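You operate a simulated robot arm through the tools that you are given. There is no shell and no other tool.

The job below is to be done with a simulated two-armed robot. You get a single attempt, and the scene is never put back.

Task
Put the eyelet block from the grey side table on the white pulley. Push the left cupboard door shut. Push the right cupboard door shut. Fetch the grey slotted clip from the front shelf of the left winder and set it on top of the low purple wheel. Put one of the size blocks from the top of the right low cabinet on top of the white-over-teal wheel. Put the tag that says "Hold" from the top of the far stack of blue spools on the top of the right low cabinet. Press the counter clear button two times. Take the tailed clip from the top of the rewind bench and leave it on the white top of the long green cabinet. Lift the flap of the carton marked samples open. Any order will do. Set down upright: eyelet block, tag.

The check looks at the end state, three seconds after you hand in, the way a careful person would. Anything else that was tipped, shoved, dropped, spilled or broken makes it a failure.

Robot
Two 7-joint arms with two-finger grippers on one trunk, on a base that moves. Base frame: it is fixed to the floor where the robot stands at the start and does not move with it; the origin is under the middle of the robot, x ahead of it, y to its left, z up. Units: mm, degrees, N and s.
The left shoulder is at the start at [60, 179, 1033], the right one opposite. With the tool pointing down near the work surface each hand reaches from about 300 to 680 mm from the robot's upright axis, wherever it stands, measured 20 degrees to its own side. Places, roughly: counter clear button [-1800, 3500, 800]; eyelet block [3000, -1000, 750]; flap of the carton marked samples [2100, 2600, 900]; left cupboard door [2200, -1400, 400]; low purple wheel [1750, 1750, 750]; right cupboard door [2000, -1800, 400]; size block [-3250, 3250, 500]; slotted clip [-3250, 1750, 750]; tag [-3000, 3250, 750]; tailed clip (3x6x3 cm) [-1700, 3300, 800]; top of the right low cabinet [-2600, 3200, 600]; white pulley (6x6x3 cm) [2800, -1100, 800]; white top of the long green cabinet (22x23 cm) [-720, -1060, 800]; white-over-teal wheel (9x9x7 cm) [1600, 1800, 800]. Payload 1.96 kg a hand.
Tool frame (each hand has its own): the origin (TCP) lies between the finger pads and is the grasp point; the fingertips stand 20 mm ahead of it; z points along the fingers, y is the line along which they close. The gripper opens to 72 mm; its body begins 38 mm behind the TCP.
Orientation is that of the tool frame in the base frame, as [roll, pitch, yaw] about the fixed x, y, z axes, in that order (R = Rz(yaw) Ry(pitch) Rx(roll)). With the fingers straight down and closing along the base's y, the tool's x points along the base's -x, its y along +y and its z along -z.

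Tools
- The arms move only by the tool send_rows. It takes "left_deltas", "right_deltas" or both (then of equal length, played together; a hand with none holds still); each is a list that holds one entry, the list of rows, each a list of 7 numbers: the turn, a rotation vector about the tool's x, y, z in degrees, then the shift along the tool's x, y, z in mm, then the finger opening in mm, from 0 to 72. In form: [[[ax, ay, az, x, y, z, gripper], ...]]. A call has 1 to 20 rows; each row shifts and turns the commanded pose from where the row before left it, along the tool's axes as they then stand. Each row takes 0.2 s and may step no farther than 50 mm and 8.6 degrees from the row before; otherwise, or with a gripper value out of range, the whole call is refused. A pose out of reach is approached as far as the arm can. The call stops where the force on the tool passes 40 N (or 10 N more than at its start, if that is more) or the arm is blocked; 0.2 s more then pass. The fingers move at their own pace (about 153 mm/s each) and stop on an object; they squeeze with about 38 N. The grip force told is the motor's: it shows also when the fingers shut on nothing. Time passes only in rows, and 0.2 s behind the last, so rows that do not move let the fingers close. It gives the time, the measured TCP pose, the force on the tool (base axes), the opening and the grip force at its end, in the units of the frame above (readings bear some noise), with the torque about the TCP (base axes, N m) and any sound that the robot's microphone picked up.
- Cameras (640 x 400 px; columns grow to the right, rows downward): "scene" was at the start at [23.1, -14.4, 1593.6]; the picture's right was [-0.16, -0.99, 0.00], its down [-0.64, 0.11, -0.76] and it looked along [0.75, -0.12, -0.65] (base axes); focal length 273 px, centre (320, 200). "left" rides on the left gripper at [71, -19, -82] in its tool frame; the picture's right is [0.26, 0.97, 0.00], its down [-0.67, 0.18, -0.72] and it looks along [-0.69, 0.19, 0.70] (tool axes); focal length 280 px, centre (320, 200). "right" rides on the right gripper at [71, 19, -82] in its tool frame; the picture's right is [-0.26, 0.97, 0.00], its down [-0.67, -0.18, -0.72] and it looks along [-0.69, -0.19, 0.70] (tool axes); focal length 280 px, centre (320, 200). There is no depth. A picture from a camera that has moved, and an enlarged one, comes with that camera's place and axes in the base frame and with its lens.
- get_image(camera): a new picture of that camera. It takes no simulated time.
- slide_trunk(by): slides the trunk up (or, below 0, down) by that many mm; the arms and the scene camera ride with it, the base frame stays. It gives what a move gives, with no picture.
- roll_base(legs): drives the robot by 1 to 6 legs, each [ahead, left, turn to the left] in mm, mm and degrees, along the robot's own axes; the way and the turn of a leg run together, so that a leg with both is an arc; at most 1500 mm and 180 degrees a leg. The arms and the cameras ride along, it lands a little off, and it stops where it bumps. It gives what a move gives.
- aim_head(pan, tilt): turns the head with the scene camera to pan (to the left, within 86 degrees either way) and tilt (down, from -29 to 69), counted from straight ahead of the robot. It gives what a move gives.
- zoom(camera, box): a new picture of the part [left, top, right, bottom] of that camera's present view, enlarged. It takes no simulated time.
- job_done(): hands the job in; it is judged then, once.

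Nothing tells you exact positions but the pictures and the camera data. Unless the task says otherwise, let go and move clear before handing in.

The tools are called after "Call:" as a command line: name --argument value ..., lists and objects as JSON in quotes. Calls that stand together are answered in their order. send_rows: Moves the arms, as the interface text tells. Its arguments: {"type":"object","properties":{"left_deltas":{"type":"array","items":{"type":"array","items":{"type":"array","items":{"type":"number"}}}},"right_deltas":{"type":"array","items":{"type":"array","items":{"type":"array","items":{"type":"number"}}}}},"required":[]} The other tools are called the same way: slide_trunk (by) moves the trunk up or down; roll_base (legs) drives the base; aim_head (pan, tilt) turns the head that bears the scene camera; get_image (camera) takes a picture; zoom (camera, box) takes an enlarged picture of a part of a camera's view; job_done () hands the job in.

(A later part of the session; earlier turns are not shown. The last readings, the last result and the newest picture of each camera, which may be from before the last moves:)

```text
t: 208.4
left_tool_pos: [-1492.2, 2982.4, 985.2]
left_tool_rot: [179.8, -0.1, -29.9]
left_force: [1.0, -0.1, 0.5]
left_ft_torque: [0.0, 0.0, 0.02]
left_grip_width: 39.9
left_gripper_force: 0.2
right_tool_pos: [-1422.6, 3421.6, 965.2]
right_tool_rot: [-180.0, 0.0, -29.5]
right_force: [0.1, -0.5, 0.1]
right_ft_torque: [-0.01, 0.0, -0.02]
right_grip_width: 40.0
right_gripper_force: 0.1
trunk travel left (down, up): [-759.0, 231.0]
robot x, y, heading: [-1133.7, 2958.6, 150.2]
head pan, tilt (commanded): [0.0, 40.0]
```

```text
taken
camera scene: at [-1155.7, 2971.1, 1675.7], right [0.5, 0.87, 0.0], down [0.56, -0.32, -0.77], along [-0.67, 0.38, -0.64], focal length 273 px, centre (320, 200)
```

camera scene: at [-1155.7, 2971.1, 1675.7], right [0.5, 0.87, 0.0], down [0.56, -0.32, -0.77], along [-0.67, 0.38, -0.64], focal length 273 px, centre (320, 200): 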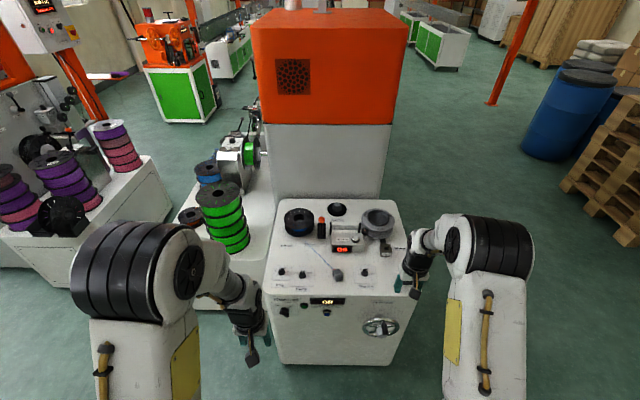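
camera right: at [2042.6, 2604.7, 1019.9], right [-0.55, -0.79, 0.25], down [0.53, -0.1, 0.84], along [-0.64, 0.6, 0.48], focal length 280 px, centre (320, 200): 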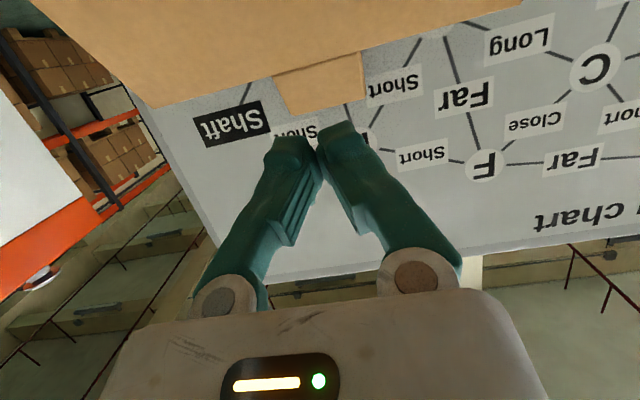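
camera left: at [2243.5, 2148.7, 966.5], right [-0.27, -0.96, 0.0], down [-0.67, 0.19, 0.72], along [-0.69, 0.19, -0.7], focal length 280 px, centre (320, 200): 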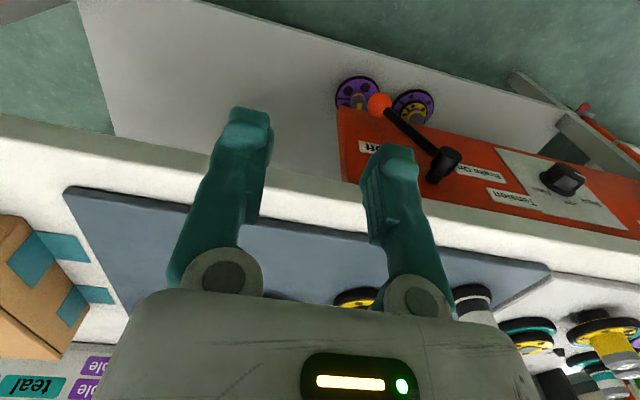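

Call:
zoom --camera "scene" --box '[260, 190, 420, 290]'

Call:
zoom --camera "scene" --box '[260, 260, 420, 360]'

Call:
zoom --camera "scene" --box '[170, 140, 290, 250]'

```text
4.00 times, centred on (340, 240) of scene
camera zoom: at [-1155.7, 2971.1, 1675.7], right [0.5, 0.87, 0.0], down [0.56, -0.32, -0.77], along [-0.67, 0.38, -0.64], focal length 1093 px, centre (240, 40)
```

zoom: 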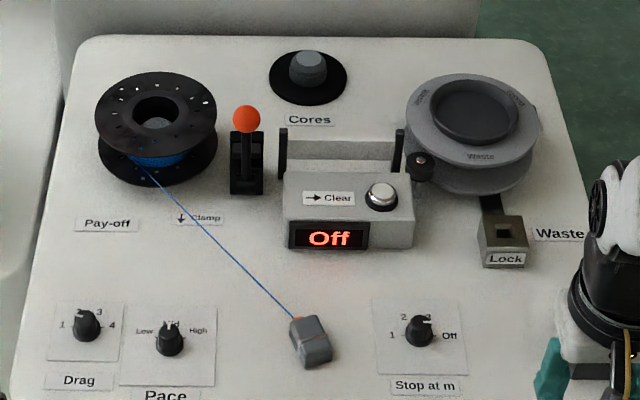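

```text
4.00 times, centred on (340, 310) of scene
camera zoom: at [-1155.7, 2971.1, 1675.7], right [0.5, 0.87, 0.0], down [0.56, -0.32, -0.77], along [-0.67, 0.38, -0.64], focal length 1093 px, centre (240, -240)
```

zoom: 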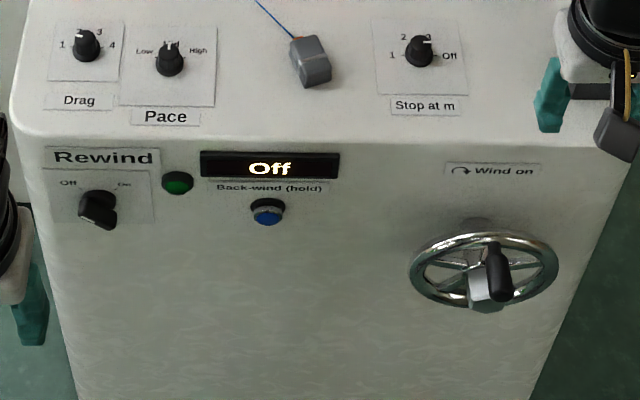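

```text
3.64 times, centred on (230, 195) of scene
camera zoom: at [-1155.7, 2971.1, 1675.7], right [0.5, 0.87, 0.0], down [0.56, -0.32, -0.77], along [-0.67, 0.38, -0.64], focal length 993 px, centre (647, 218)
```

zoom: 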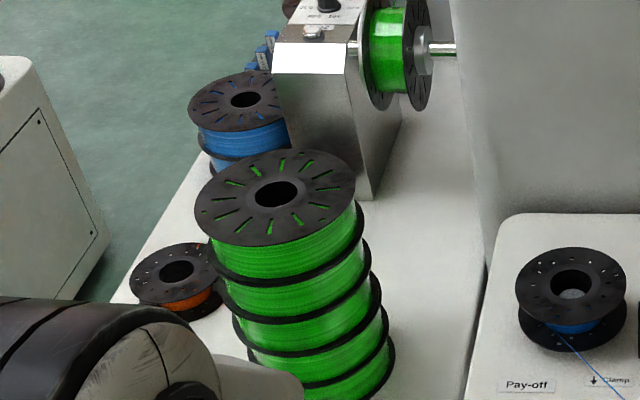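

The bench top carries the counter box with the silver "Clear" button, and the grey tailed clip (blue tail towards the Pay-off spool). I'll move a bit closer and raise the view.

Call:
roll_base --legs '[[140, 0, 0]]'

Call:
send_rows --right_deltas '[[[0, 0, 0, 40, 0, 0, 0], [0, 0, 0, 40, 0, 0, 0], [0, 0, 0, 0, 40, 0, 0], [0, 0, 0, 0, 0, 0, 0]]]'

Call:
aim_head --pan -5 --tilt 50

Call:
get_image --camera "scene"

Call:
get_image --camera "right"

Call:
get_image --camera "left"

```text
t: 209.8
left_tool_pos: [-1613.1, 3051.3, 985.6]
left_tool_rot: [179.8, 0.0, -29.9]
left_force: [-0.7, 0.1, -0.9]
left_ft_torque: [-0.02, -0.03, 0.0]
left_grip_width: 39.8
left_gripper_force: 0.1
right_tool_pos: [-1542.7, 3491.2, 965.6]
right_tool_rot: [180.0, 0.2, -29.6]
right_force: [0.3, -0.2, 1.1]
right_ft_torque: [0.0, -0.03, -0.01]
right_grip_width: 40.2
right_gripper_force: 0.0
trunk travel left (down, up): [-759.0, 231.0]
robot x, y, heading: [-1256.1, 3029.3, 150.4]
head pan, tilt (commanded): [0.0, 40.0]
```

```text
t: 210.8
left_tool_pos: [-1613.8, 3051.2, 984.8]
left_tool_rot: [179.8, 0.0, -29.9]
left_force: [0.8, 0.3, -0.1]
left_ft_torque: [-0.03, 0.02, -0.01]
left_grip_width: 40.2
left_gripper_force: 0.1
right_tool_pos: [-1492.9, 3416.6, 965.1]
right_tool_rot: [179.9, 0.1, -29.5]
right_force: [-0.6, -1.1, -0.9]
right_ft_torque: [0.0, 0.02, 0.03]
right_grip_width: 0.0
right_gripper_force: 29.8
trunk travel left (down, up): [-759.0, 231.0]
robot x, y, heading: [-1253.2, 3028.0, 150.4]
head pan, tilt (commanded): [0.0, 40.0]
```

```text
t: 211.5
left_tool_pos: [-1613.0, 3050.6, 984.9]
left_tool_rot: [179.8, 0.0, -30.0]
left_force: [0.3, 0.2, -0.7]
left_ft_torque: [-0.02, -0.01, 0.02]
left_grip_width: 40.0
left_gripper_force: 0.1
right_tool_pos: [-1494.3, 3417.4, 964.3]
right_tool_rot: [-180.0, 0.1, -29.6]
right_force: [0.6, -0.5, 0.5]
right_ft_torque: [0.0, 0.01, -0.02]
right_grip_width: 0.0
right_gripper_force: 29.5
trunk travel left (down, up): [-759.0, 231.0]
robot x, y, heading: [-1253.7, 3028.1, 150.2]
head pan, tilt (commanded): [-5.0, 50.0]
```

```text
taken
camera scene: at [-1266.6, 3041.8, 1661.6], right [0.57, 0.82, 0.0], down [0.63, -0.44, -0.64], along [-0.53, 0.37, -0.77], focal length 273 px, centre (320, 200)
```

scene: 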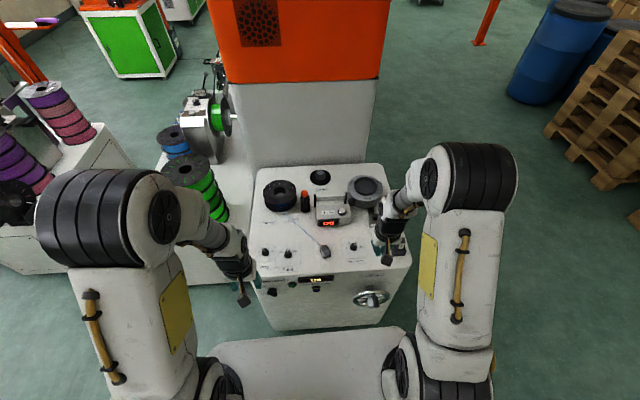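

```text
taken
camera right: at [-1441.7, 3364.9, 1045.5], right [-0.7, -0.71, 0.0], down [-0.5, 0.49, 0.72], along [-0.51, 0.5, -0.7], focal length 280 px, centre (320, 200)
```

right: 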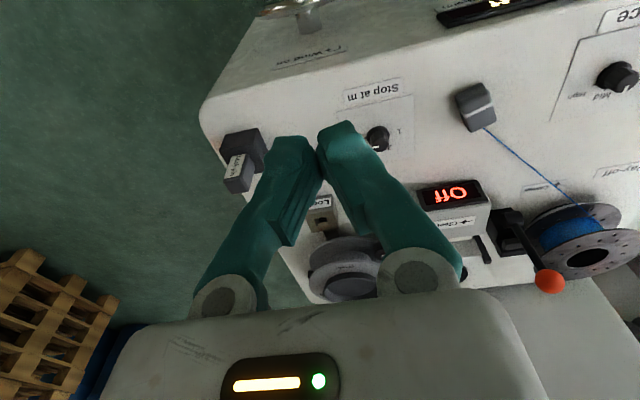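

```text
taken
camera left: at [-1542.9, 3032.2, 1066.5], right [-0.25, -0.97, 0.0], down [-0.68, 0.18, 0.72], along [-0.69, 0.18, -0.7], focal length 280 px, centre (320, 200)
```

left: 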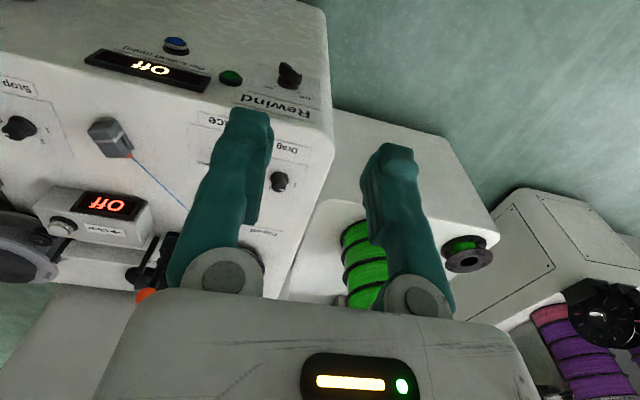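

Call:
zoom --camera "scene" --box '[280, 170, 400, 270]'

Call:
zoom --camera "left" --box '[0, 90, 200, 290]'

Call:
zoom --camera "right" --box '[380, 60, 640, 300]'

```text
4.00 times, centred on (340, 220) of scene
camera zoom: at [-1266.6, 3041.8, 1661.6], right [0.57, 0.82, 0.0], down [0.63, -0.44, -0.64], along [-0.53, 0.37, -0.77], focal length 1093 px, centre (240, 120)
```

zoom: 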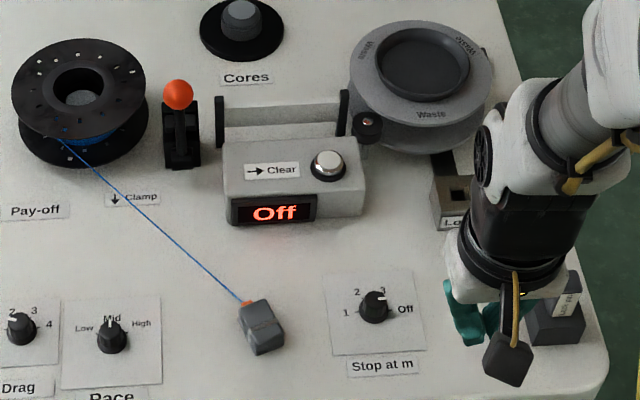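

```text
2.00 times, centred on (100, 190) of left
camera zoom: at [-1542.9, 3032.2, 1066.5], right [-0.25, -0.97, 0.0], down [-0.68, 0.18, 0.72], along [-0.69, 0.18, -0.7], focal length 561 px, centre (760, 220)
```

zoom: 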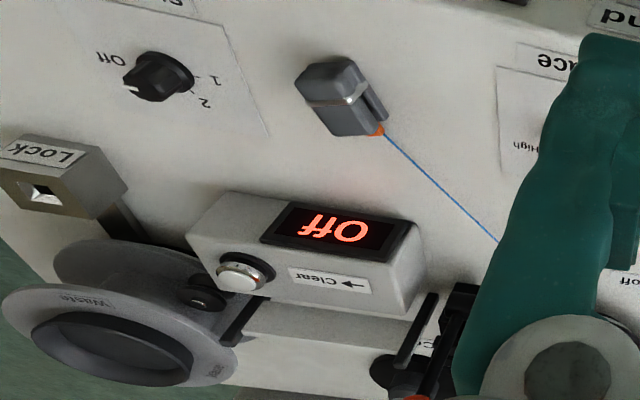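

```text
1.67 times, centred on (510, 180) of right
camera zoom: at [-1441.7, 3364.9, 1045.5], right [-0.7, -0.71, 0.0], down [-0.5, 0.49, 0.72], along [-0.51, 0.5, -0.7], focal length 467 px, centre (3, 233)
```

zoom: 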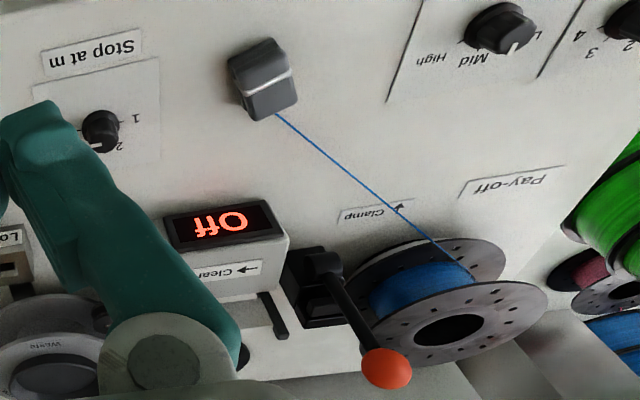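

The Clear button's top is at about [-1762,3493,801] and the clip is at about [-1660,3347,752]. I'll move 100 mm closer and bring the closed right fingers above the button.

Call:
roll_base --legs '[[100, 0, 0]]'

Call:
get_image --camera "scene"

```text
t: 212.6
left_tool_pos: [-1701.1, 3100.9, 984.3]
left_tool_rot: [179.8, -0.2, -29.9]
left_force: [0.0, 0.4, 0.4]
left_ft_torque: [-0.01, -0.02, -0.02]
left_grip_width: 39.8
left_gripper_force: 0.1
right_tool_pos: [-1580.3, 3466.2, 964.4]
right_tool_rot: [-180.0, -0.1, -29.6]
right_force: [0.3, 0.1, -0.1]
right_ft_torque: [-0.02, 0.02, 0.01]
right_grip_width: 0.0
right_gripper_force: 29.9
trunk travel left (down, up): [-759.0, 231.0]
robot x, y, heading: [-1338.6, 3078.9, 150.5]
head pan, tilt (commanded): [-5.0, 50.0]
```

```text
taken
camera scene: at [-1352.9, 3091.0, 1661.5], right [0.57, 0.82, 0.0], down [0.63, -0.44, -0.64], along [-0.53, 0.37, -0.77], focal length 273 px, centre (320, 200)
```

scene: 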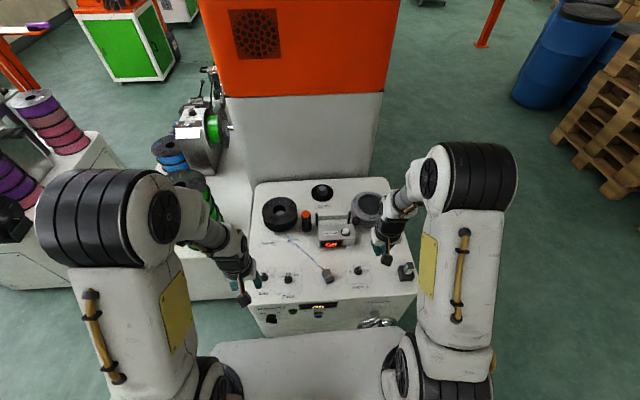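

Call:
send_rows --right_deltas '[[[0, 0, 0, -34.2, 13.3, 12, 0], [0, 0, 0, -34.2, 13.3, 12, 0], [0, 0, 0, -34.2, 13.3, 12, 0], [0, 0, 0, -34.2, 13.3, 12, 0], [0, 0, 0, -34.2, 13.3, 12, 0], [0, 0, 0, 0, 0, 0, 0]]]'

Call:
get_image --camera "right"

Call:
zoom --camera "scene" --box '[270, 180, 430, 280]'

Call:
get_image --camera "left"

```text
t: 214.0
left_tool_pos: [-1699.9, 3098.7, 985.3]
left_tool_rot: [179.8, 0.1, -30.0]
left_force: [0.9, 0.0, -0.8]
left_ft_torque: [0.0, 0.01, -0.01]
left_grip_width: 40.0
left_gripper_force: 0.0
right_tool_pos: [-1761.8, 3491.7, 904.5]
right_tool_rot: [-179.9, -0.1, -29.6]
right_force: [0.1, 0.6, 0.6]
right_ft_torque: [0.03, -0.02, 0.03]
right_grip_width: 0.0
right_gripper_force: 29.5
trunk travel left (down, up): [-759.0, 231.0]
robot x, y, heading: [-1341.9, 3077.1, 150.4]
head pan, tilt (commanded): [-5.0, 50.0]
```

```text
taken
camera right: at [-1709.5, 3439.8, 984.8], right [-0.7, -0.71, 0.0], down [-0.5, 0.49, 0.72], along [-0.51, 0.5, -0.7], focal length 280 px, centre (320, 200)
```

right: 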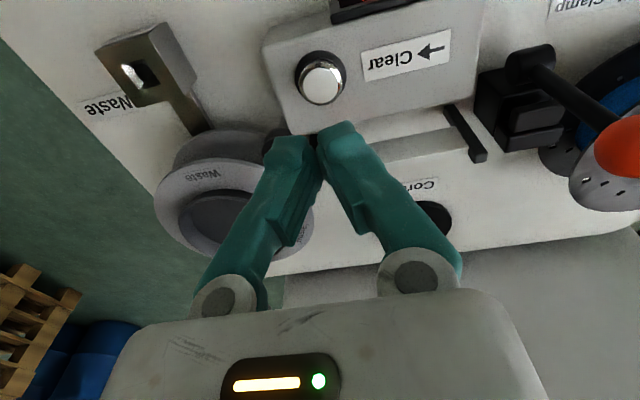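

```text
4.00 times, centred on (350, 230) of scene
camera zoom: at [-1351.6, 3090.5, 1661.5], right [0.57, 0.82, 0.0], down [0.63, -0.44, -0.64], along [-0.53, 0.37, -0.77], focal length 1093 px, centre (200, 80)
```

zoom: 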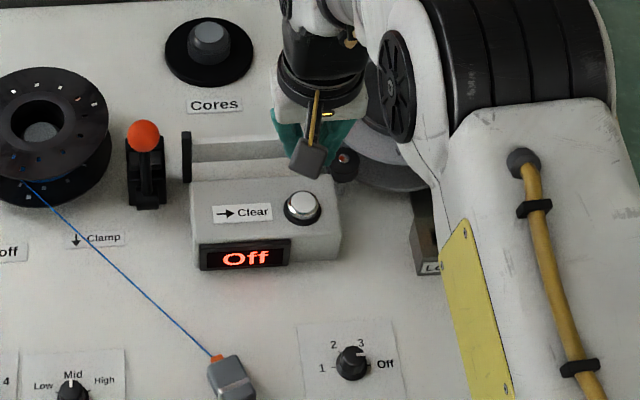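

```text
taken
camera left: at [-1628.3, 3081.0, 1066.7], right [-0.25, -0.97, 0.0], down [-0.67, 0.18, 0.72], along [-0.69, 0.18, -0.7], focal length 280 px, centre (320, 200)
```

left: 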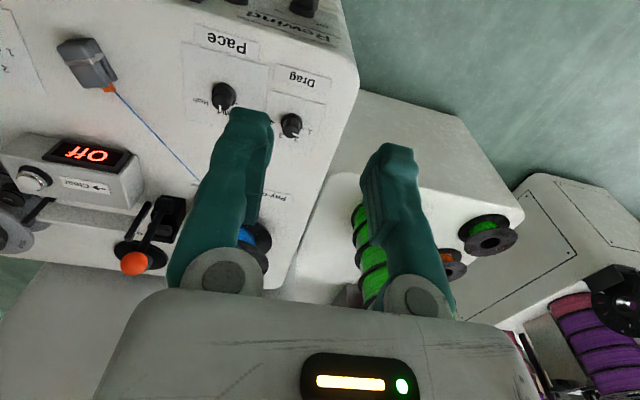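

The right fingers are right above the button. Descending to just above it, then pressing gently.

Call:
send_rows --right_deltas '[[[0, 0, 0, 0, 0, 35, 0], [0, 0, 0, 0, 0, 35, 0], [0, 0, 0, 0, 0, 0, 0]]]'

Call:
zoom --camera "right" --box '[220, 40, 420, 190]'

Call:
send_rows --right_deltas '[[[0, 0, 0, 0, 0, 3, 0], [0, 0, 0, 0, 0, 3, 0], [0, 0, 0, 0, 0, 2, 0], [0, 0, 0, 0, 0, 0, 0]]]'

```text
t: 214.8
left_tool_pos: [-1699.4, 3099.9, 985.3]
left_tool_rot: [179.8, 0.0, -29.9]
left_force: [-0.1, -0.2, 0.0]
left_ft_torque: [-0.04, 0.05, -0.01]
left_grip_width: 40.1
left_gripper_force: 0.0
right_tool_pos: [-1761.0, 3492.4, 834.8]
right_tool_rot: [180.0, 0.1, -29.7]
right_force: [-1.0, 0.1, -0.5]
right_ft_torque: [-0.01, -0.01, 0.01]
right_grip_width: 0.1
right_gripper_force: 29.3
trunk travel left (down, up): [-759.0, 231.0]
robot x, y, heading: [-1343.0, 3076.7, 150.7]
head pan, tilt (commanded): [-5.0, 50.0]
```

```text
2.67 times, centred on (320, 115) of right
camera zoom: at [-1708.8, 3439.9, 914.8], right [-0.7, -0.71, 0.0], down [-0.5, 0.49, 0.72], along [-0.51, 0.5, -0.7], focal length 748 px, centre (320, 427)
```

zoom: 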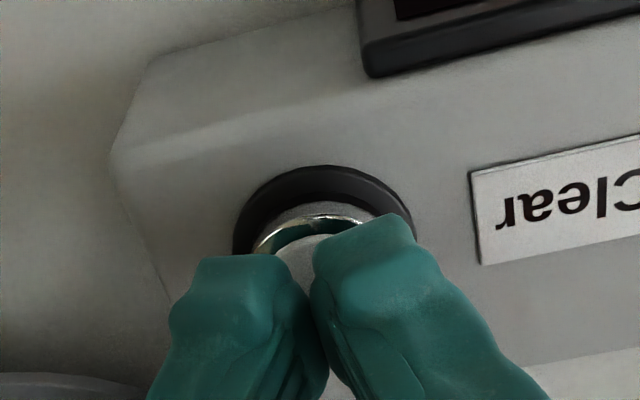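

```text
t: 215.8
left_tool_pos: [-1701.2, 3099.0, 984.9]
left_tool_rot: [179.8, 0.1, -29.9]
left_force: [0.7, -0.5, 0.4]
left_ft_torque: [-0.02, 0.04, -0.02]
left_grip_width: 40.1
left_gripper_force: 0.0
right_tool_pos: [-1760.7, 3492.1, 826.1]
right_tool_rot: [180.0, 0.0, -29.7]
right_force: [-0.9, -0.1, -0.2]
right_ft_torque: [0.02, 0.0, 0.01]
right_grip_width: 0.0
right_gripper_force: 29.6
trunk travel left (down, up): [-759.0, 231.0]
robot x, y, heading: [-1335.7, 3076.3, 150.4]
head pan, tilt (commanded): [-5.0, 50.0]
```

Call:
send_rows --right_deltas '[[[0, 0, 0, 0, 0, 2, 0], [0, 0, 0, 0, 0, 0, 0]]]'

Call:
send_rows --right_deltas '[[[0, 0, 0, 0, 0, 2, 0], [0, 0, 0, 0, 0, 0, 0]]]'

Call:
send_rows --right_deltas '[[[0, 0, 0, 0, 0, 1.5, 0], [0, 0, 0, 0, 0, 0, 0]]]'

```text
t: 216.4
left_tool_pos: [-1699.7, 3100.0, 984.7]
left_tool_rot: [179.7, 0.1, -29.8]
left_force: [0.5, 0.0, -0.4]
left_ft_torque: [-0.05, 0.01, -0.02]
left_grip_width: 40.1
left_gripper_force: 0.1
right_tool_pos: [-1763.2, 3492.0, 825.1]
right_tool_rot: [-180.0, 0.0, -29.6]
right_force: [0.4, 0.2, 0.3]
right_ft_torque: [0.02, 0.03, -0.01]
right_grip_width: 0.1
right_gripper_force: 29.6
trunk travel left (down, up): [-759.0, 231.0]
robot x, y, heading: [-1344.8, 3080.8, 150.7]
head pan, tilt (commanded): [-5.0, 50.0]
```

```text
t: 217.0
left_tool_pos: [-1701.2, 3099.8, 984.9]
left_tool_rot: [179.7, 0.0, -30.0]
left_force: [-0.8, -0.1, -0.8]
left_ft_torque: [0.02, 0.03, -0.04]
left_grip_width: 40.0
left_gripper_force: 0.0
right_tool_pos: [-1761.3, 3492.9, 822.7]
right_tool_rot: [180.0, 0.0, -29.6]
right_force: [0.0, -0.1, 0.2]
right_ft_torque: [-0.03, 0.01, 0.01]
right_grip_width: 0.1
right_gripper_force: 29.7
trunk travel left (down, up): [-759.0, 231.0]
robot x, y, heading: [-1345.7, 3078.6, 150.1]
head pan, tilt (commanded): [-5.0, 50.0]
```

```text
t: 217.6
left_tool_pos: [-1699.4, 3099.5, 985.5]
left_tool_rot: [179.7, 0.1, -29.9]
left_force: [-0.1, -0.6, -0.2]
left_ft_torque: [0.01, -0.02, -0.01]
left_grip_width: 40.2
left_gripper_force: 0.0
right_tool_pos: [-1762.2, 3492.7, 820.9]
right_tool_rot: [-180.0, 0.2, -29.6]
right_force: [0.1, 0.9, 1.0]
right_ft_torque: [-0.04, -0.01, 0.02]
right_grip_width: 6.1
right_gripper_force: 29.1
trunk travel left (down, up): [-759.0, 231.0]
robot x, y, heading: [-1343.4, 3078.8, 150.4]
head pan, tilt (commanded): [-5.0, 50.0]
```

Call:
send_rows --right_deltas '[[[0, 0, 0, 0, 0, 1.5, 0], [0, 0, 0, 0, 0, 0, 0]]]'

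Call:
zoom --camera "right" --box '[220, 40, 420, 190]'

Call:
send_rows --right_deltas '[[[0, 0, 0, 0, 0, 1.5, 0], [0, 0, 0, 0, 0, 0, 0]]]'

```text
t: 218.2
left_tool_pos: [-1700.3, 3099.0, 984.9]
left_tool_rot: [179.7, 0.1, -30.0]
left_force: [0.0, 0.2, 0.6]
left_ft_torque: [0.01, 0.0, 0.04]
left_grip_width: 40.1
left_gripper_force: 0.0
right_tool_pos: [-1762.2, 3492.5, 819.7]
right_tool_rot: [-180.0, 0.1, -29.7]
right_force: [-0.9, 0.3, 1.9]
right_ft_torque: [0.0, 0.02, -0.01]
right_grip_width: 6.0
right_gripper_force: 29.4
trunk travel left (down, up): [-759.0, 231.0]
robot x, y, heading: [-1337.3, 3075.8, 150.4]
head pan, tilt (commanded): [-5.0, 50.0]
heard: click
```

```text
2.67 times, centred on (320, 115) of right
camera zoom: at [-1709.5, 3440.6, 900.7], right [-0.7, -0.71, 0.0], down [-0.5, 0.49, 0.72], along [-0.51, 0.5, -0.7], focal length 748 px, centre (320, 427)
```

zoom: 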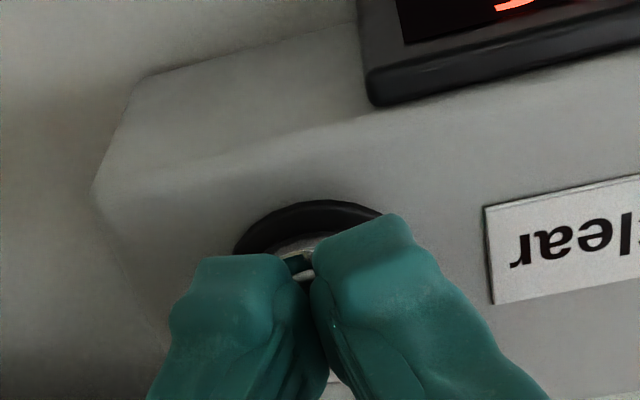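

```text
t: 218.8
left_tool_pos: [-1700.8, 3099.2, 984.5]
left_tool_rot: [179.8, 0.1, -30.0]
left_force: [0.2, 1.4, 0.4]
left_ft_torque: [0.02, -0.01, -0.04]
left_grip_width: 40.3
left_gripper_force: 0.2
right_tool_pos: [-1762.1, 3493.4, 818.9]
right_tool_rot: [180.0, 0.1, -29.7]
right_force: [-1.3, 1.3, 3.4]
right_ft_torque: [0.01, 0.06, 0.0]
right_grip_width: 6.2
right_gripper_force: 29.7
trunk travel left (down, up): [-759.0, 231.0]
robot x, y, heading: [-1339.1, 3079.5, 150.4]
head pan, tilt (commanded): [-5.0, 50.0]
```

A click was heard: that's press one. I'll release fully and press once more.

Call:
send_rows --right_deltas '[[[0, 0, 0, 0, 0, -6, 0], [0, 0, 0, 0, 0, -8, 0], [0, 0, 0, 0, 0, 0, 0], [0, 0, 0, 0, 0, 0, 0]]]'

Call:
zoom --camera "right" --box '[220, 40, 420, 190]'

Call:
send_rows --right_deltas '[[[0, 0, 0, 0, 0, 5, 0], [0, 0, 0, 0, 0, 4, 0], [0, 0, 0, 0, 0, 3, 0], [0, 0, 0, 0, 0, 0, 0]]]'

```text
t: 219.8
left_tool_pos: [-1700.2, 3099.6, 984.7]
left_tool_rot: [179.8, 0.0, -29.9]
left_force: [-0.1, 0.0, 0.7]
left_ft_torque: [0.04, -0.02, 0.04]
left_grip_width: 40.3
left_gripper_force: 0.1
right_tool_pos: [-1761.7, 3492.2, 832.6]
right_tool_rot: [180.0, 0.0, -29.6]
right_force: [1.0, -0.6, -0.9]
right_ft_torque: [-0.01, -0.01, 0.0]
right_grip_width: 0.0
right_gripper_force: 29.4
trunk travel left (down, up): [-759.0, 231.0]
robot x, y, heading: [-1343.4, 3078.9, 150.5]
head pan, tilt (commanded): [-5.0, 50.0]
```

```text
2.67 times, centred on (320, 115) of right
camera zoom: at [-1709.4, 3440.6, 913.2], right [-0.7, -0.71, 0.0], down [-0.5, 0.49, 0.72], along [-0.51, 0.5, -0.7], focal length 748 px, centre (320, 427)
```

zoom: 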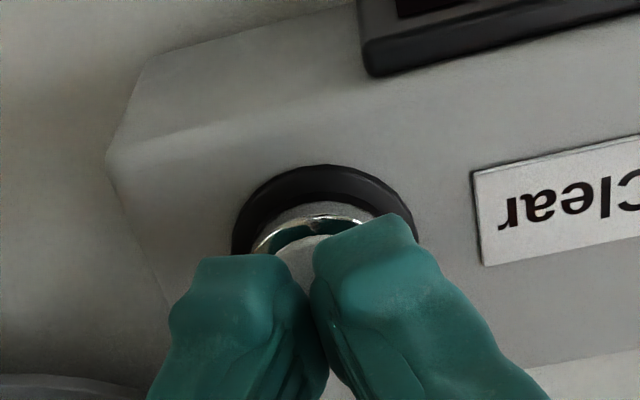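

```text
t: 220.8
left_tool_pos: [-1698.2, 3098.8, 985.1]
left_tool_rot: [179.7, 0.0, -30.0]
left_force: [-0.1, -0.7, -0.1]
left_ft_torque: [-0.03, 0.0, 0.0]
left_grip_width: 40.0
left_gripper_force: 0.1
right_tool_pos: [-1761.9, 3493.3, 820.2]
right_tool_rot: [180.0, 0.1, -29.6]
right_force: [-0.6, 0.8, 2.3]
right_ft_torque: [0.04, 0.03, 0.01]
right_grip_width: 5.9
right_gripper_force: 30.1
trunk travel left (down, up): [-759.0, 231.0]
robot x, y, heading: [-1340.6, 3079.9, 150.6]
head pan, tilt (commanded): [-5.0, 50.0]
```

Call:
send_rows --right_deltas '[[[0, 0, 0, 0, 0, 1.2, 0], [0, 0, 0, 0, 0, 0, 0]]]'

```text
t: 221.4
left_tool_pos: [-1699.7, 3099.7, 985.5]
left_tool_rot: [179.8, 0.0, -29.9]
left_force: [0.4, 0.2, -0.4]
left_ft_torque: [-0.04, 0.0, 0.02]
left_grip_width: 39.8
left_gripper_force: 0.0
right_tool_pos: [-1761.4, 3492.5, 817.6]
right_tool_rot: [180.0, 0.1, -29.6]
right_force: [-0.2, 0.7, 3.1]
right_ft_torque: [0.0, 0.01, -0.02]
right_grip_width: 5.4
right_gripper_force: 29.6
trunk travel left (down, up): [-759.0, 231.0]
robot x, y, heading: [-1342.8, 3077.5, 150.2]
head pan, tilt (commanded): [-5.0, 50.0]
heard: click
```

Second click heard. Releasing, rising, and moving the right hand over to view the tailed clip.

Call:
send_rows --right_deltas '[[[0, 0, 0, 0, 0, -8, 0], [0, 0, 0, 0, 0, -40, 0], [0, 0, 0, 0, 0, -40, 0], [0, 0, 0, 40, 19, 0, 60], [0, 0, 0, 40, 19, 0, 60], [0, 0, 0, 40, 19, 0, 60], [0, 0, 0, 40, 19, 0, 60], [0, 0, 0, 0, 0, 0, 60]]]'

Call:
get_image --camera "right"

Call:
zoom --camera "scene" --box '[260, 180, 420, 300]'

```text
t: 223.2
left_tool_pos: [-1700.5, 3099.7, 984.9]
left_tool_rot: [179.8, 0.0, -29.9]
left_force: [-0.3, 1.5, 0.2]
left_ft_torque: [-0.01, -0.01, 0.02]
left_grip_width: 40.1
left_gripper_force: 0.1
right_tool_pos: [-1660.7, 3346.8, 907.4]
right_tool_rot: [-180.0, 0.0, -29.5]
right_force: [-0.5, -0.1, -0.6]
right_ft_torque: [-0.02, -0.03, 0.0]
right_grip_width: 60.1
right_gripper_force: 0.0
trunk travel left (down, up): [-759.0, 231.0]
robot x, y, heading: [-1340.9, 3078.5, 150.4]
head pan, tilt (commanded): [-5.0, 50.0]
```

```text
taken
camera right: at [-1608.0, 3295.5, 988.0], right [-0.7, -0.71, 0.0], down [-0.5, 0.49, 0.72], along [-0.51, 0.5, -0.7], focal length 280 px, centre (320, 200)
```

right: 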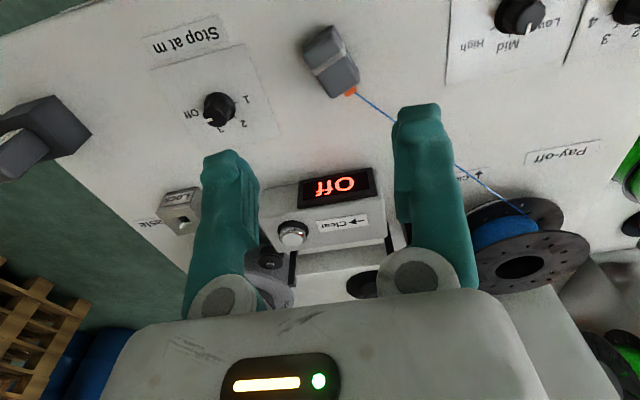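

```text
3.33 times, centred on (340, 240) of scene
camera zoom: at [-1353.2, 3092.0, 1661.5], right [0.57, 0.82, 0.0], down [0.63, -0.44, -0.64], along [-0.53, 0.36, -0.77], focal length 911 px, centre (253, 67)
```

zoom: 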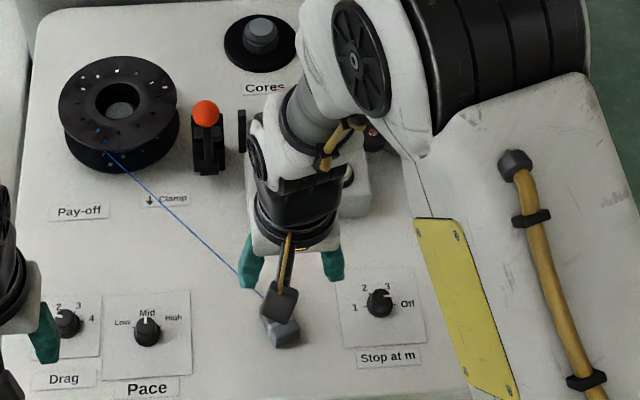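

Call:
zoom --camera "right" --box '[270, 0, 430, 120]'

Call:
zoom --camera "right" --box '[400, 120, 640, 300]'

Call:
get_image --camera "left"

```text
3.33 times, centred on (350, 60) of right
camera zoom: at [-1608.0, 3295.5, 988.0], right [-0.7, -0.71, 0.0], down [-0.5, 0.49, 0.72], along [-0.51, 0.5, -0.7], focal length 935 px, centre (220, 667)
```

zoom: 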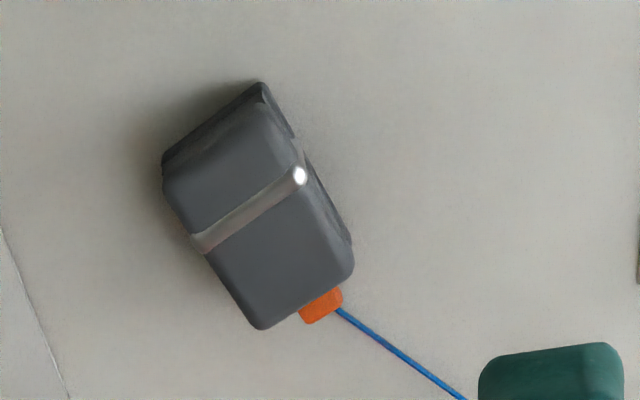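

```text
2.22 times, centred on (520, 210) of right
camera zoom: at [-1608.0, 3295.5, 988.0], right [-0.7, -0.71, 0.0], down [-0.5, 0.49, 0.72], along [-0.51, 0.5, -0.7], focal length 623 px, centre (-124, 178)
```

zoom: 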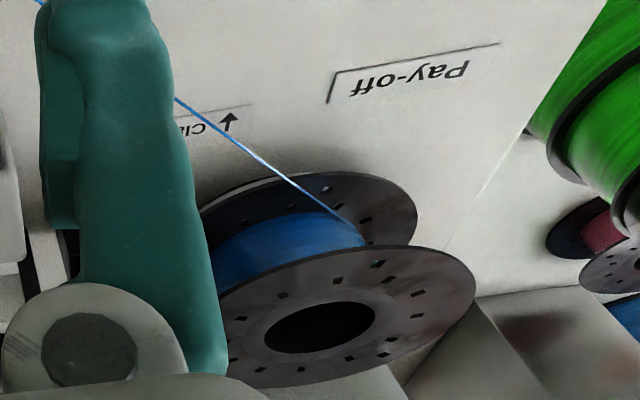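

```text
taken
camera left: at [-1629.3, 3082.0, 1066.4], right [-0.25, -0.97, 0.0], down [-0.68, 0.18, 0.72], along [-0.69, 0.18, -0.7], focal length 280 px, centre (320, 200)
```

left: 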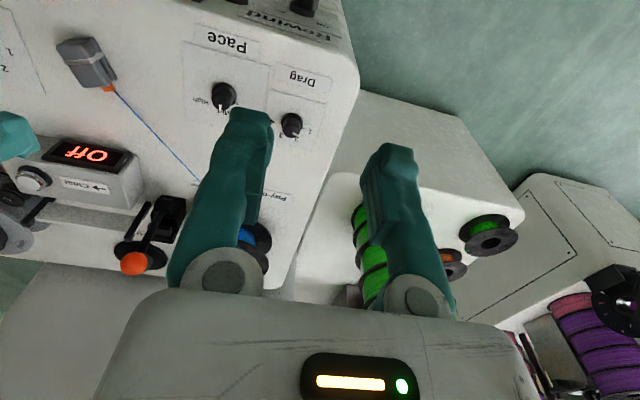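

The clip is centred near [-1675,3349], top z≈752, long axis at about 170°, with a blue filament from its orange nub to the Pay-off spool. I'll align the grip across its width and descend.

Call:
send_rows --right_deltas '[[[0, 0, -6.5, -13, 4, 20, 60], [0, 0, -6.5, 0, 0, 30, 60], [0, 0, -6.5, 0, 0, 30, 60], [0, 0, 0, 0, 0, 0, 60]]]'

Call:
get_image --camera "right"

```text
t: 224.2
left_tool_pos: [-1700.0, 3099.5, 985.3]
left_tool_rot: [179.8, 0.0, -29.9]
left_force: [0.5, 0.4, 0.8]
left_ft_torque: [0.03, 0.01, 0.0]
left_grip_width: 40.0
left_gripper_force: 0.0
right_tool_pos: [-1673.2, 3350.8, 827.5]
right_tool_rot: [-180.0, 0.0, -10.0]
right_force: [-0.3, 0.8, 0.6]
right_ft_torque: [0.0, -0.01, 0.01]
right_grip_width: 60.0
right_gripper_force: 0.1
trunk travel left (down, up): [-759.0, 231.0]
robot x, y, heading: [-1343.0, 3079.6, 150.5]
head pan, tilt (commanded): [-5.0, 50.0]
```

```text
taken
camera right: at [-1606.3, 3319.1, 907.7], right [-0.43, -0.9, 0.0], down [-0.63, 0.3, 0.72], along [-0.65, 0.3, -0.7], focal length 280 px, centre (320, 200)
```

right: 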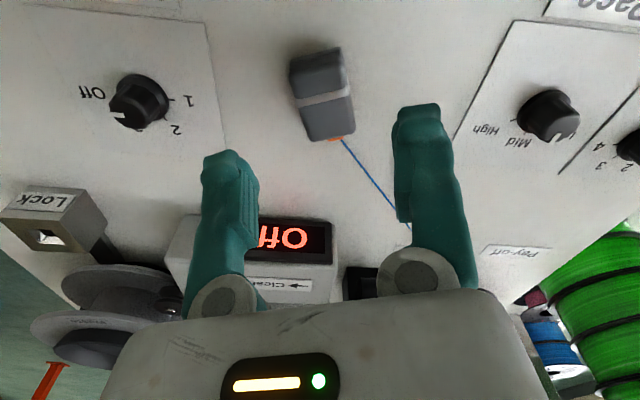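

Call:
send_rows --right_deltas '[[[0, 0, 0, 0, 0, 35, 60], [0, 0, 0, 0, 0, 30, 60], [0, 0, 0, 0, 0, 10, 60], [0, 0, 0, 0, 0, 3, 60], [0, 0, 0, 0, 0, 0, 60]]]'

Call:
get_image --camera "right"

```text
t: 225.0
left_tool_pos: [-1698.8, 3098.5, 985.1]
left_tool_rot: [179.9, 0.0, -29.9]
left_force: [-0.3, -1.2, 0.4]
left_ft_torque: [-0.04, -0.02, -0.01]
left_grip_width: 40.0
left_gripper_force: 0.1
right_tool_pos: [-1672.5, 3350.3, 758.9]
right_tool_rot: [-180.0, 0.0, -10.0]
right_force: [10.3, 0.0, 21.4]
right_ft_torque: [-0.74, -0.09, 0.37]
right_grip_width: 61.1
right_gripper_force: 1.1
trunk travel left (down, up): [-759.0, 231.0]
robot x, y, heading: [-1341.0, 3077.8, 150.2]
head pan, tilt (commanded): [-5.0, 50.0]
stopped in row 3 (right hand): the force on the tool passed its limit at 55 N (the readings are from after the stop); the commanded pose is now the measured one
```

```text
taken
camera right: at [-1606.3, 3319.0, 839.5], right [-0.42, -0.91, 0.0], down [-0.63, 0.3, 0.72], along [-0.65, 0.3, -0.7], focal length 280 px, centre (320, 200)
```

right: 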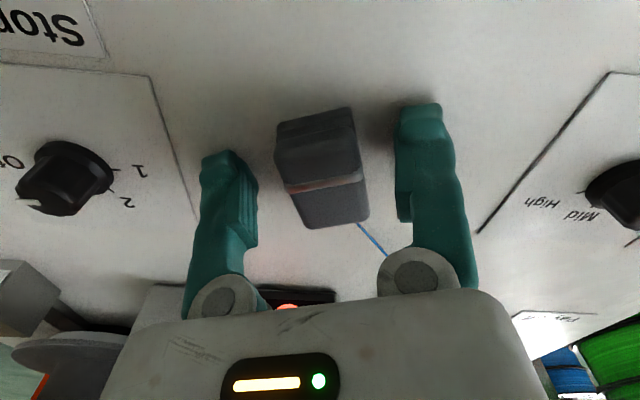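

The fingertips touched the bench (so its top is about z=739). I'll lift 3 mm and close on the clip.

Call:
send_rows --right_deltas '[[[0, 0, 0, 0, 0, -4, 60], [0, 0, 0, 0, 0, 0, 60]]]'

Call:
send_rows --right_deltas '[[[0, 0, 0, 0, 0, 0, 45], [0, 0, 0, 0, 0, 0, 30], [0, 0, 0, 0, 0, 0, 15], [0, 0, 0, 0, 0, 0, 10], [0, 0, 0, 0, 0, 0, 10]]]'

Call:
get_image --camera "right"

```text
t: 225.6
left_tool_pos: [-1701.0, 3099.9, 984.3]
left_tool_rot: [179.9, 0.0, -29.9]
left_force: [-0.4, -0.2, -0.1]
left_ft_torque: [0.01, -0.01, 0.02]
left_grip_width: 39.9
left_gripper_force: 0.2
right_tool_pos: [-1674.3, 3350.7, 761.8]
right_tool_rot: [-180.0, 0.1, -10.0]
right_force: [0.1, -0.9, -0.2]
right_ft_torque: [0.02, 0.0, -0.01]
right_grip_width: 60.2
right_gripper_force: 0.0
trunk travel left (down, up): [-759.0, 231.0]
robot x, y, heading: [-1343.4, 3076.7, 150.3]
head pan, tilt (commanded): [-5.0, 50.0]
```

```text
t: 226.8
left_tool_pos: [-1700.3, 3100.0, 984.4]
left_tool_rot: [179.8, 0.0, -30.0]
left_force: [-0.3, -0.4, -0.8]
left_ft_torque: [-0.02, 0.0, -0.02]
left_grip_width: 40.2
left_gripper_force: 0.0
right_tool_pos: [-1675.1, 3351.1, 760.5]
right_tool_rot: [-180.0, 0.1, -10.0]
right_force: [1.1, -0.6, 0.0]
right_ft_torque: [0.01, 0.0, -0.03]
right_grip_width: 28.2
right_gripper_force: 37.8
trunk travel left (down, up): [-759.0, 231.0]
robot x, y, heading: [-1339.3, 3075.9, 150.1]
head pan, tilt (commanded): [-5.0, 50.0]
```

```text
taken
camera right: at [-1608.2, 3319.7, 842.4], right [-0.43, -0.9, 0.0], down [-0.63, 0.3, 0.72], along [-0.65, 0.31, -0.7], focal length 280 px, centre (320, 200)
```

right: 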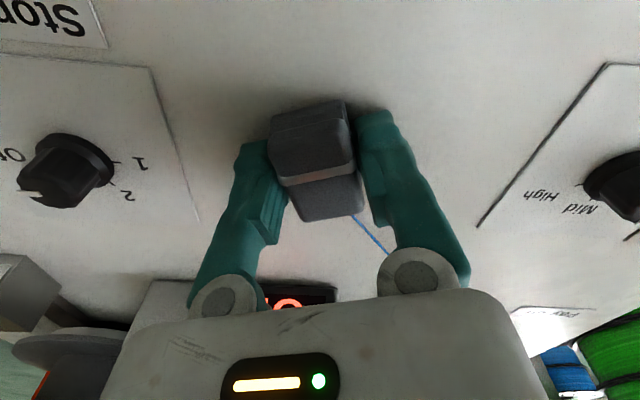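

Gripped at 28 mm. I'll lift it slowly and watch the tail.

Call:
send_rows --right_deltas '[[[0, 0, 0, 0, 0, -10, 10], [0, 0, 0, 0, 0, -10, 10], [0, 0, 0, 0, 0, -10, 10], [0, 0, 0, 0, 0, -10, 10], [0, 0, 0, 0, 0, 0, 10]]]'

Call:
get_image --camera "right"

Call:
zoom --camera "scene" --box '[240, 170, 400, 290]'

Call:
get_image --camera "left"

```text
t: 228.0
left_tool_pos: [-1701.1, 3099.6, 984.9]
left_tool_rot: [179.8, 0.0, -29.9]
left_force: [0.1, -0.6, -0.5]
left_ft_torque: [0.01, 0.0, 0.0]
left_grip_width: 39.9
left_gripper_force: 0.0
right_tool_pos: [-1675.2, 3350.0, 802.4]
right_tool_rot: [-179.9, 0.0, -9.9]
right_force: [0.5, 0.1, -0.5]
right_ft_torque: [0.0, -0.01, 0.0]
right_grip_width: 28.0
right_gripper_force: 38.0
trunk travel left (down, up): [-759.0, 231.0]
robot x, y, heading: [-1338.6, 3075.7, 150.4]
head pan, tilt (commanded): [-5.0, 50.0]
```

```text
taken
camera right: at [-1608.3, 3319.3, 882.6], right [-0.43, -0.9, 0.0], down [-0.63, 0.3, 0.72], along [-0.65, 0.31, -0.7], focal length 280 px, centre (320, 200)
```

right: 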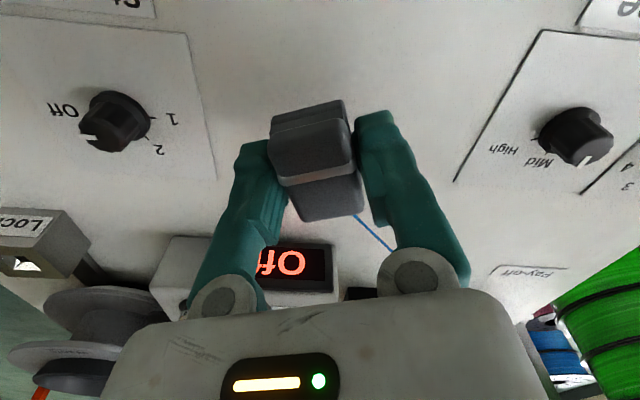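

```text
3.33 times, centred on (320, 230) of scene
camera zoom: at [-1352.9, 3091.1, 1661.5], right [0.57, 0.82, 0.0], down [0.63, -0.44, -0.64], along [-0.53, 0.37, -0.77], focal length 911 px, centre (320, 100)
```

zoom: 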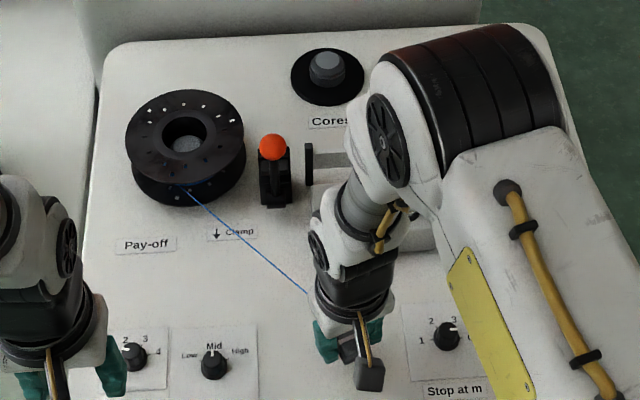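

```text
taken
camera left: at [-1629.2, 3081.5, 1066.4], right [-0.25, -0.97, 0.0], down [-0.68, 0.18, 0.72], along [-0.69, 0.18, -0.7], focal length 280 px, centre (320, 200)
```

left: 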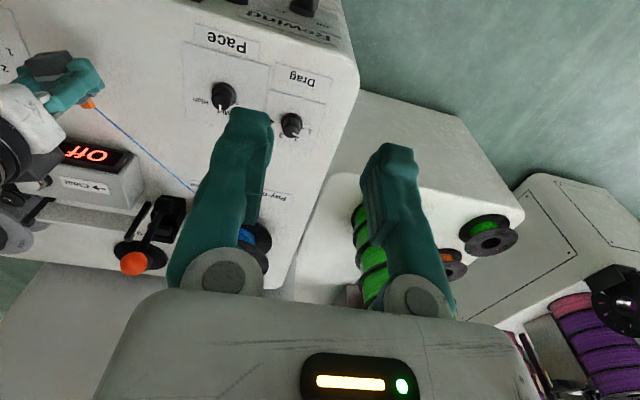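

The clip came up with no tension; its tail pays off from the spool. I'll rise further, then back off in small steps while watching the force.

Call:
send_rows --right_deltas '[[[0, 0, 0, 0, 0, -30, 10], [0, 0, 0, 0, 0, -30, 10], [0, 0, 0, 0, 0, -30, 10], [0, 0, 0, 20, 0, -30, 10], [0, 0, 0, 30, 0, 0, 10], [0, 0, 0, 0, 0, 0, 10]]]'

Call:
roll_base --legs '[[-120, 0, 0]]'

Call:
get_image --camera "scene"

```text
t: 229.4
left_tool_pos: [-1700.3, 3100.3, 985.1]
left_tool_rot: [179.8, -0.1, -29.8]
left_force: [-0.2, 0.2, -0.4]
left_ft_torque: [-0.01, -0.02, 0.01]
left_grip_width: 40.0
left_gripper_force: 0.0
right_tool_pos: [-1625.5, 3342.0, 922.2]
right_tool_rot: [-180.0, 0.0, -10.0]
right_force: [0.5, -0.5, -0.1]
right_ft_torque: [-0.01, -0.03, 0.02]
right_grip_width: 27.7
right_gripper_force: 38.0
trunk travel left (down, up): [-759.0, 231.0]
robot x, y, heading: [-1343.6, 3079.6, 150.5]
head pan, tilt (commanded): [-5.0, 50.0]
```

```text
t: 230.7
left_tool_pos: [-1596.8, 3041.1, 984.3]
left_tool_rot: [179.9, -0.1, -29.8]
left_force: [0.0, 0.5, 0.5]
left_ft_torque: [0.02, 0.01, 0.01]
left_grip_width: 39.8
left_gripper_force: 0.0
right_tool_pos: [-1520.6, 3283.1, 919.9]
right_tool_rot: [180.0, 0.1, -10.1]
right_force: [0.7, -0.2, -0.1]
right_ft_torque: [-0.02, -0.02, 0.0]
right_grip_width: 27.7
right_gripper_force: 37.9
trunk travel left (down, up): [-759.0, 231.0]
robot x, y, heading: [-1239.3, 3020.3, 150.5]
head pan, tilt (commanded): [-5.0, 50.0]
```

```text
taken
camera scene: at [-1248.7, 3031.7, 1661.5], right [0.57, 0.82, 0.0], down [0.63, -0.44, -0.64], along [-0.53, 0.37, -0.77], focal length 273 px, centre (320, 200)
```

scene: 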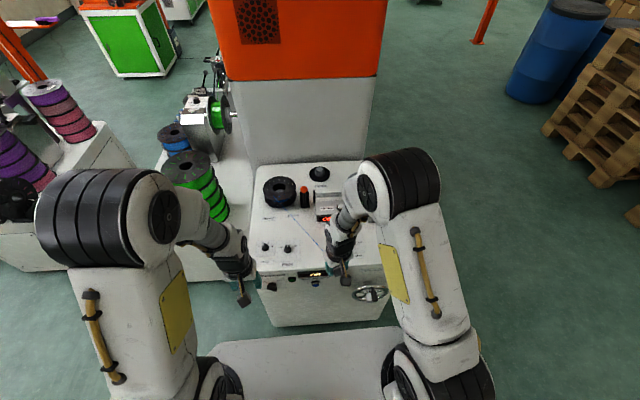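

Call:
zoom --camera "scene" --box '[250, 165, 370, 285]'

Call:
get_image --camera "right"

```text
3.33 times, centred on (310, 225) of scene
camera zoom: at [-1248.7, 3031.7, 1661.5], right [0.57, 0.82, 0.0], down [0.63, -0.44, -0.64], along [-0.53, 0.37, -0.77], focal length 911 px, centre (353, 117)
```

zoom: 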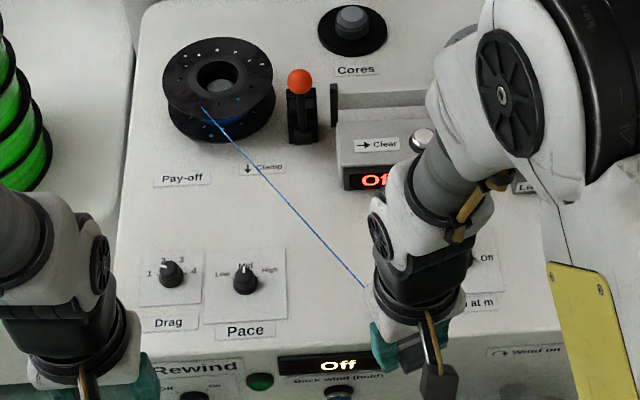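

```text
taken
camera right: at [-1454.4, 3251.4, 1001.5], right [-0.43, -0.9, 0.0], down [-0.63, 0.3, 0.72], along [-0.65, 0.31, -0.7], focal length 280 px, centre (320, 200)
```

right: 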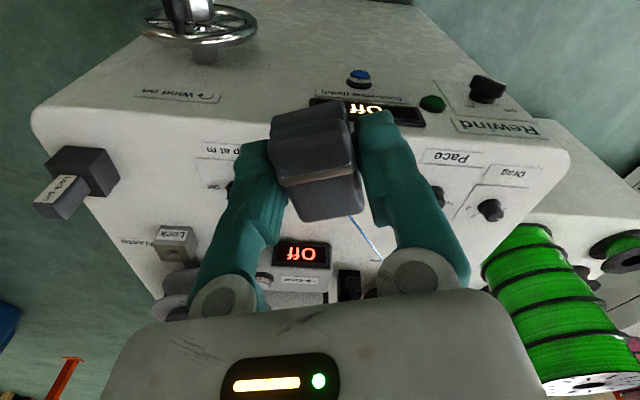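

No tension at all. I'll drive back towards the green cabinet in stages, checking the clip and force.

Call:
roll_base --legs '[[-600, 350, 0]]'

Call:
get_image --camera "right"

Call:
aim_head --pan 0 --tilt 30

Call:
get_image --camera "scene"

```text
t: 234.4
left_tool_pos: [-1254.4, 2439.1, 985.1]
left_tool_rot: [179.9, -0.1, -29.9]
left_force: [0.2, -0.5, -0.4]
left_ft_torque: [0.01, 0.0, 0.01]
left_grip_width: 40.0
left_gripper_force: 0.0
right_tool_pos: [-1178.8, 2680.6, 920.2]
right_tool_rot: [-179.9, 0.0, -10.1]
right_force: [0.5, 0.6, -0.4]
right_ft_torque: [-0.01, 0.0, 0.04]
right_grip_width: 28.1
right_gripper_force: 38.1
trunk travel left (down, up): [-759.0, 231.0]
robot x, y, heading: [-896.9, 2412.1, 150.2]
head pan, tilt (commanded): [-5.0, 50.0]
```

```text
taken
camera right: at [-1112.7, 2649.3, 1001.6], right [-0.43, -0.9, 0.0], down [-0.63, 0.3, 0.72], along [-0.65, 0.31, -0.7], focal length 280 px, centre (320, 200)
```

right: 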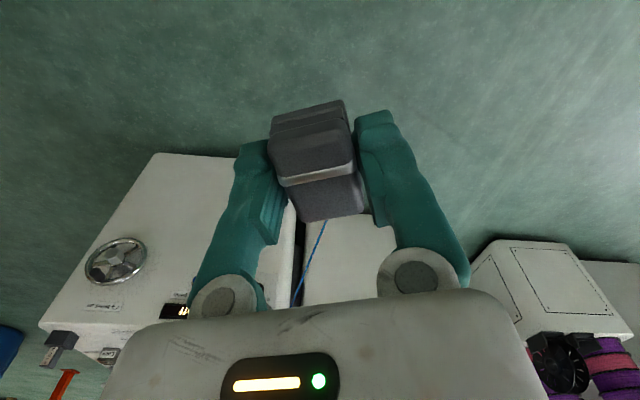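

```text
t: 235.3
left_tool_pos: [-1255.0, 2439.7, 984.5]
left_tool_rot: [179.8, 0.1, -29.9]
left_force: [0.0, 0.1, 0.1]
left_ft_torque: [-0.01, 0.0, -0.01]
left_grip_width: 39.9
left_gripper_force: 0.0
right_tool_pos: [-1179.9, 2681.6, 922.4]
right_tool_rot: [-180.0, 0.0, -10.1]
right_force: [0.7, -0.6, 0.2]
right_ft_torque: [0.02, 0.02, 0.04]
right_grip_width: 28.3
right_gripper_force: 38.2
trunk travel left (down, up): [-759.0, 231.0]
robot x, y, heading: [-898.9, 2416.6, 150.5]
head pan, tilt (commanded): [0.0, 30.0]
```

```text
taken
camera scene: at [-921.9, 2430.7, 1691.0], right [0.5, 0.87, 0.0], down [0.43, -0.25, -0.87], along [-0.75, 0.43, -0.5], focal length 273 px, centre (320, 200)
```

scene: 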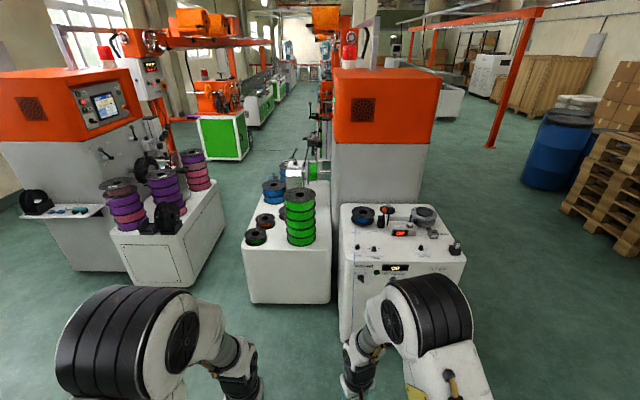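

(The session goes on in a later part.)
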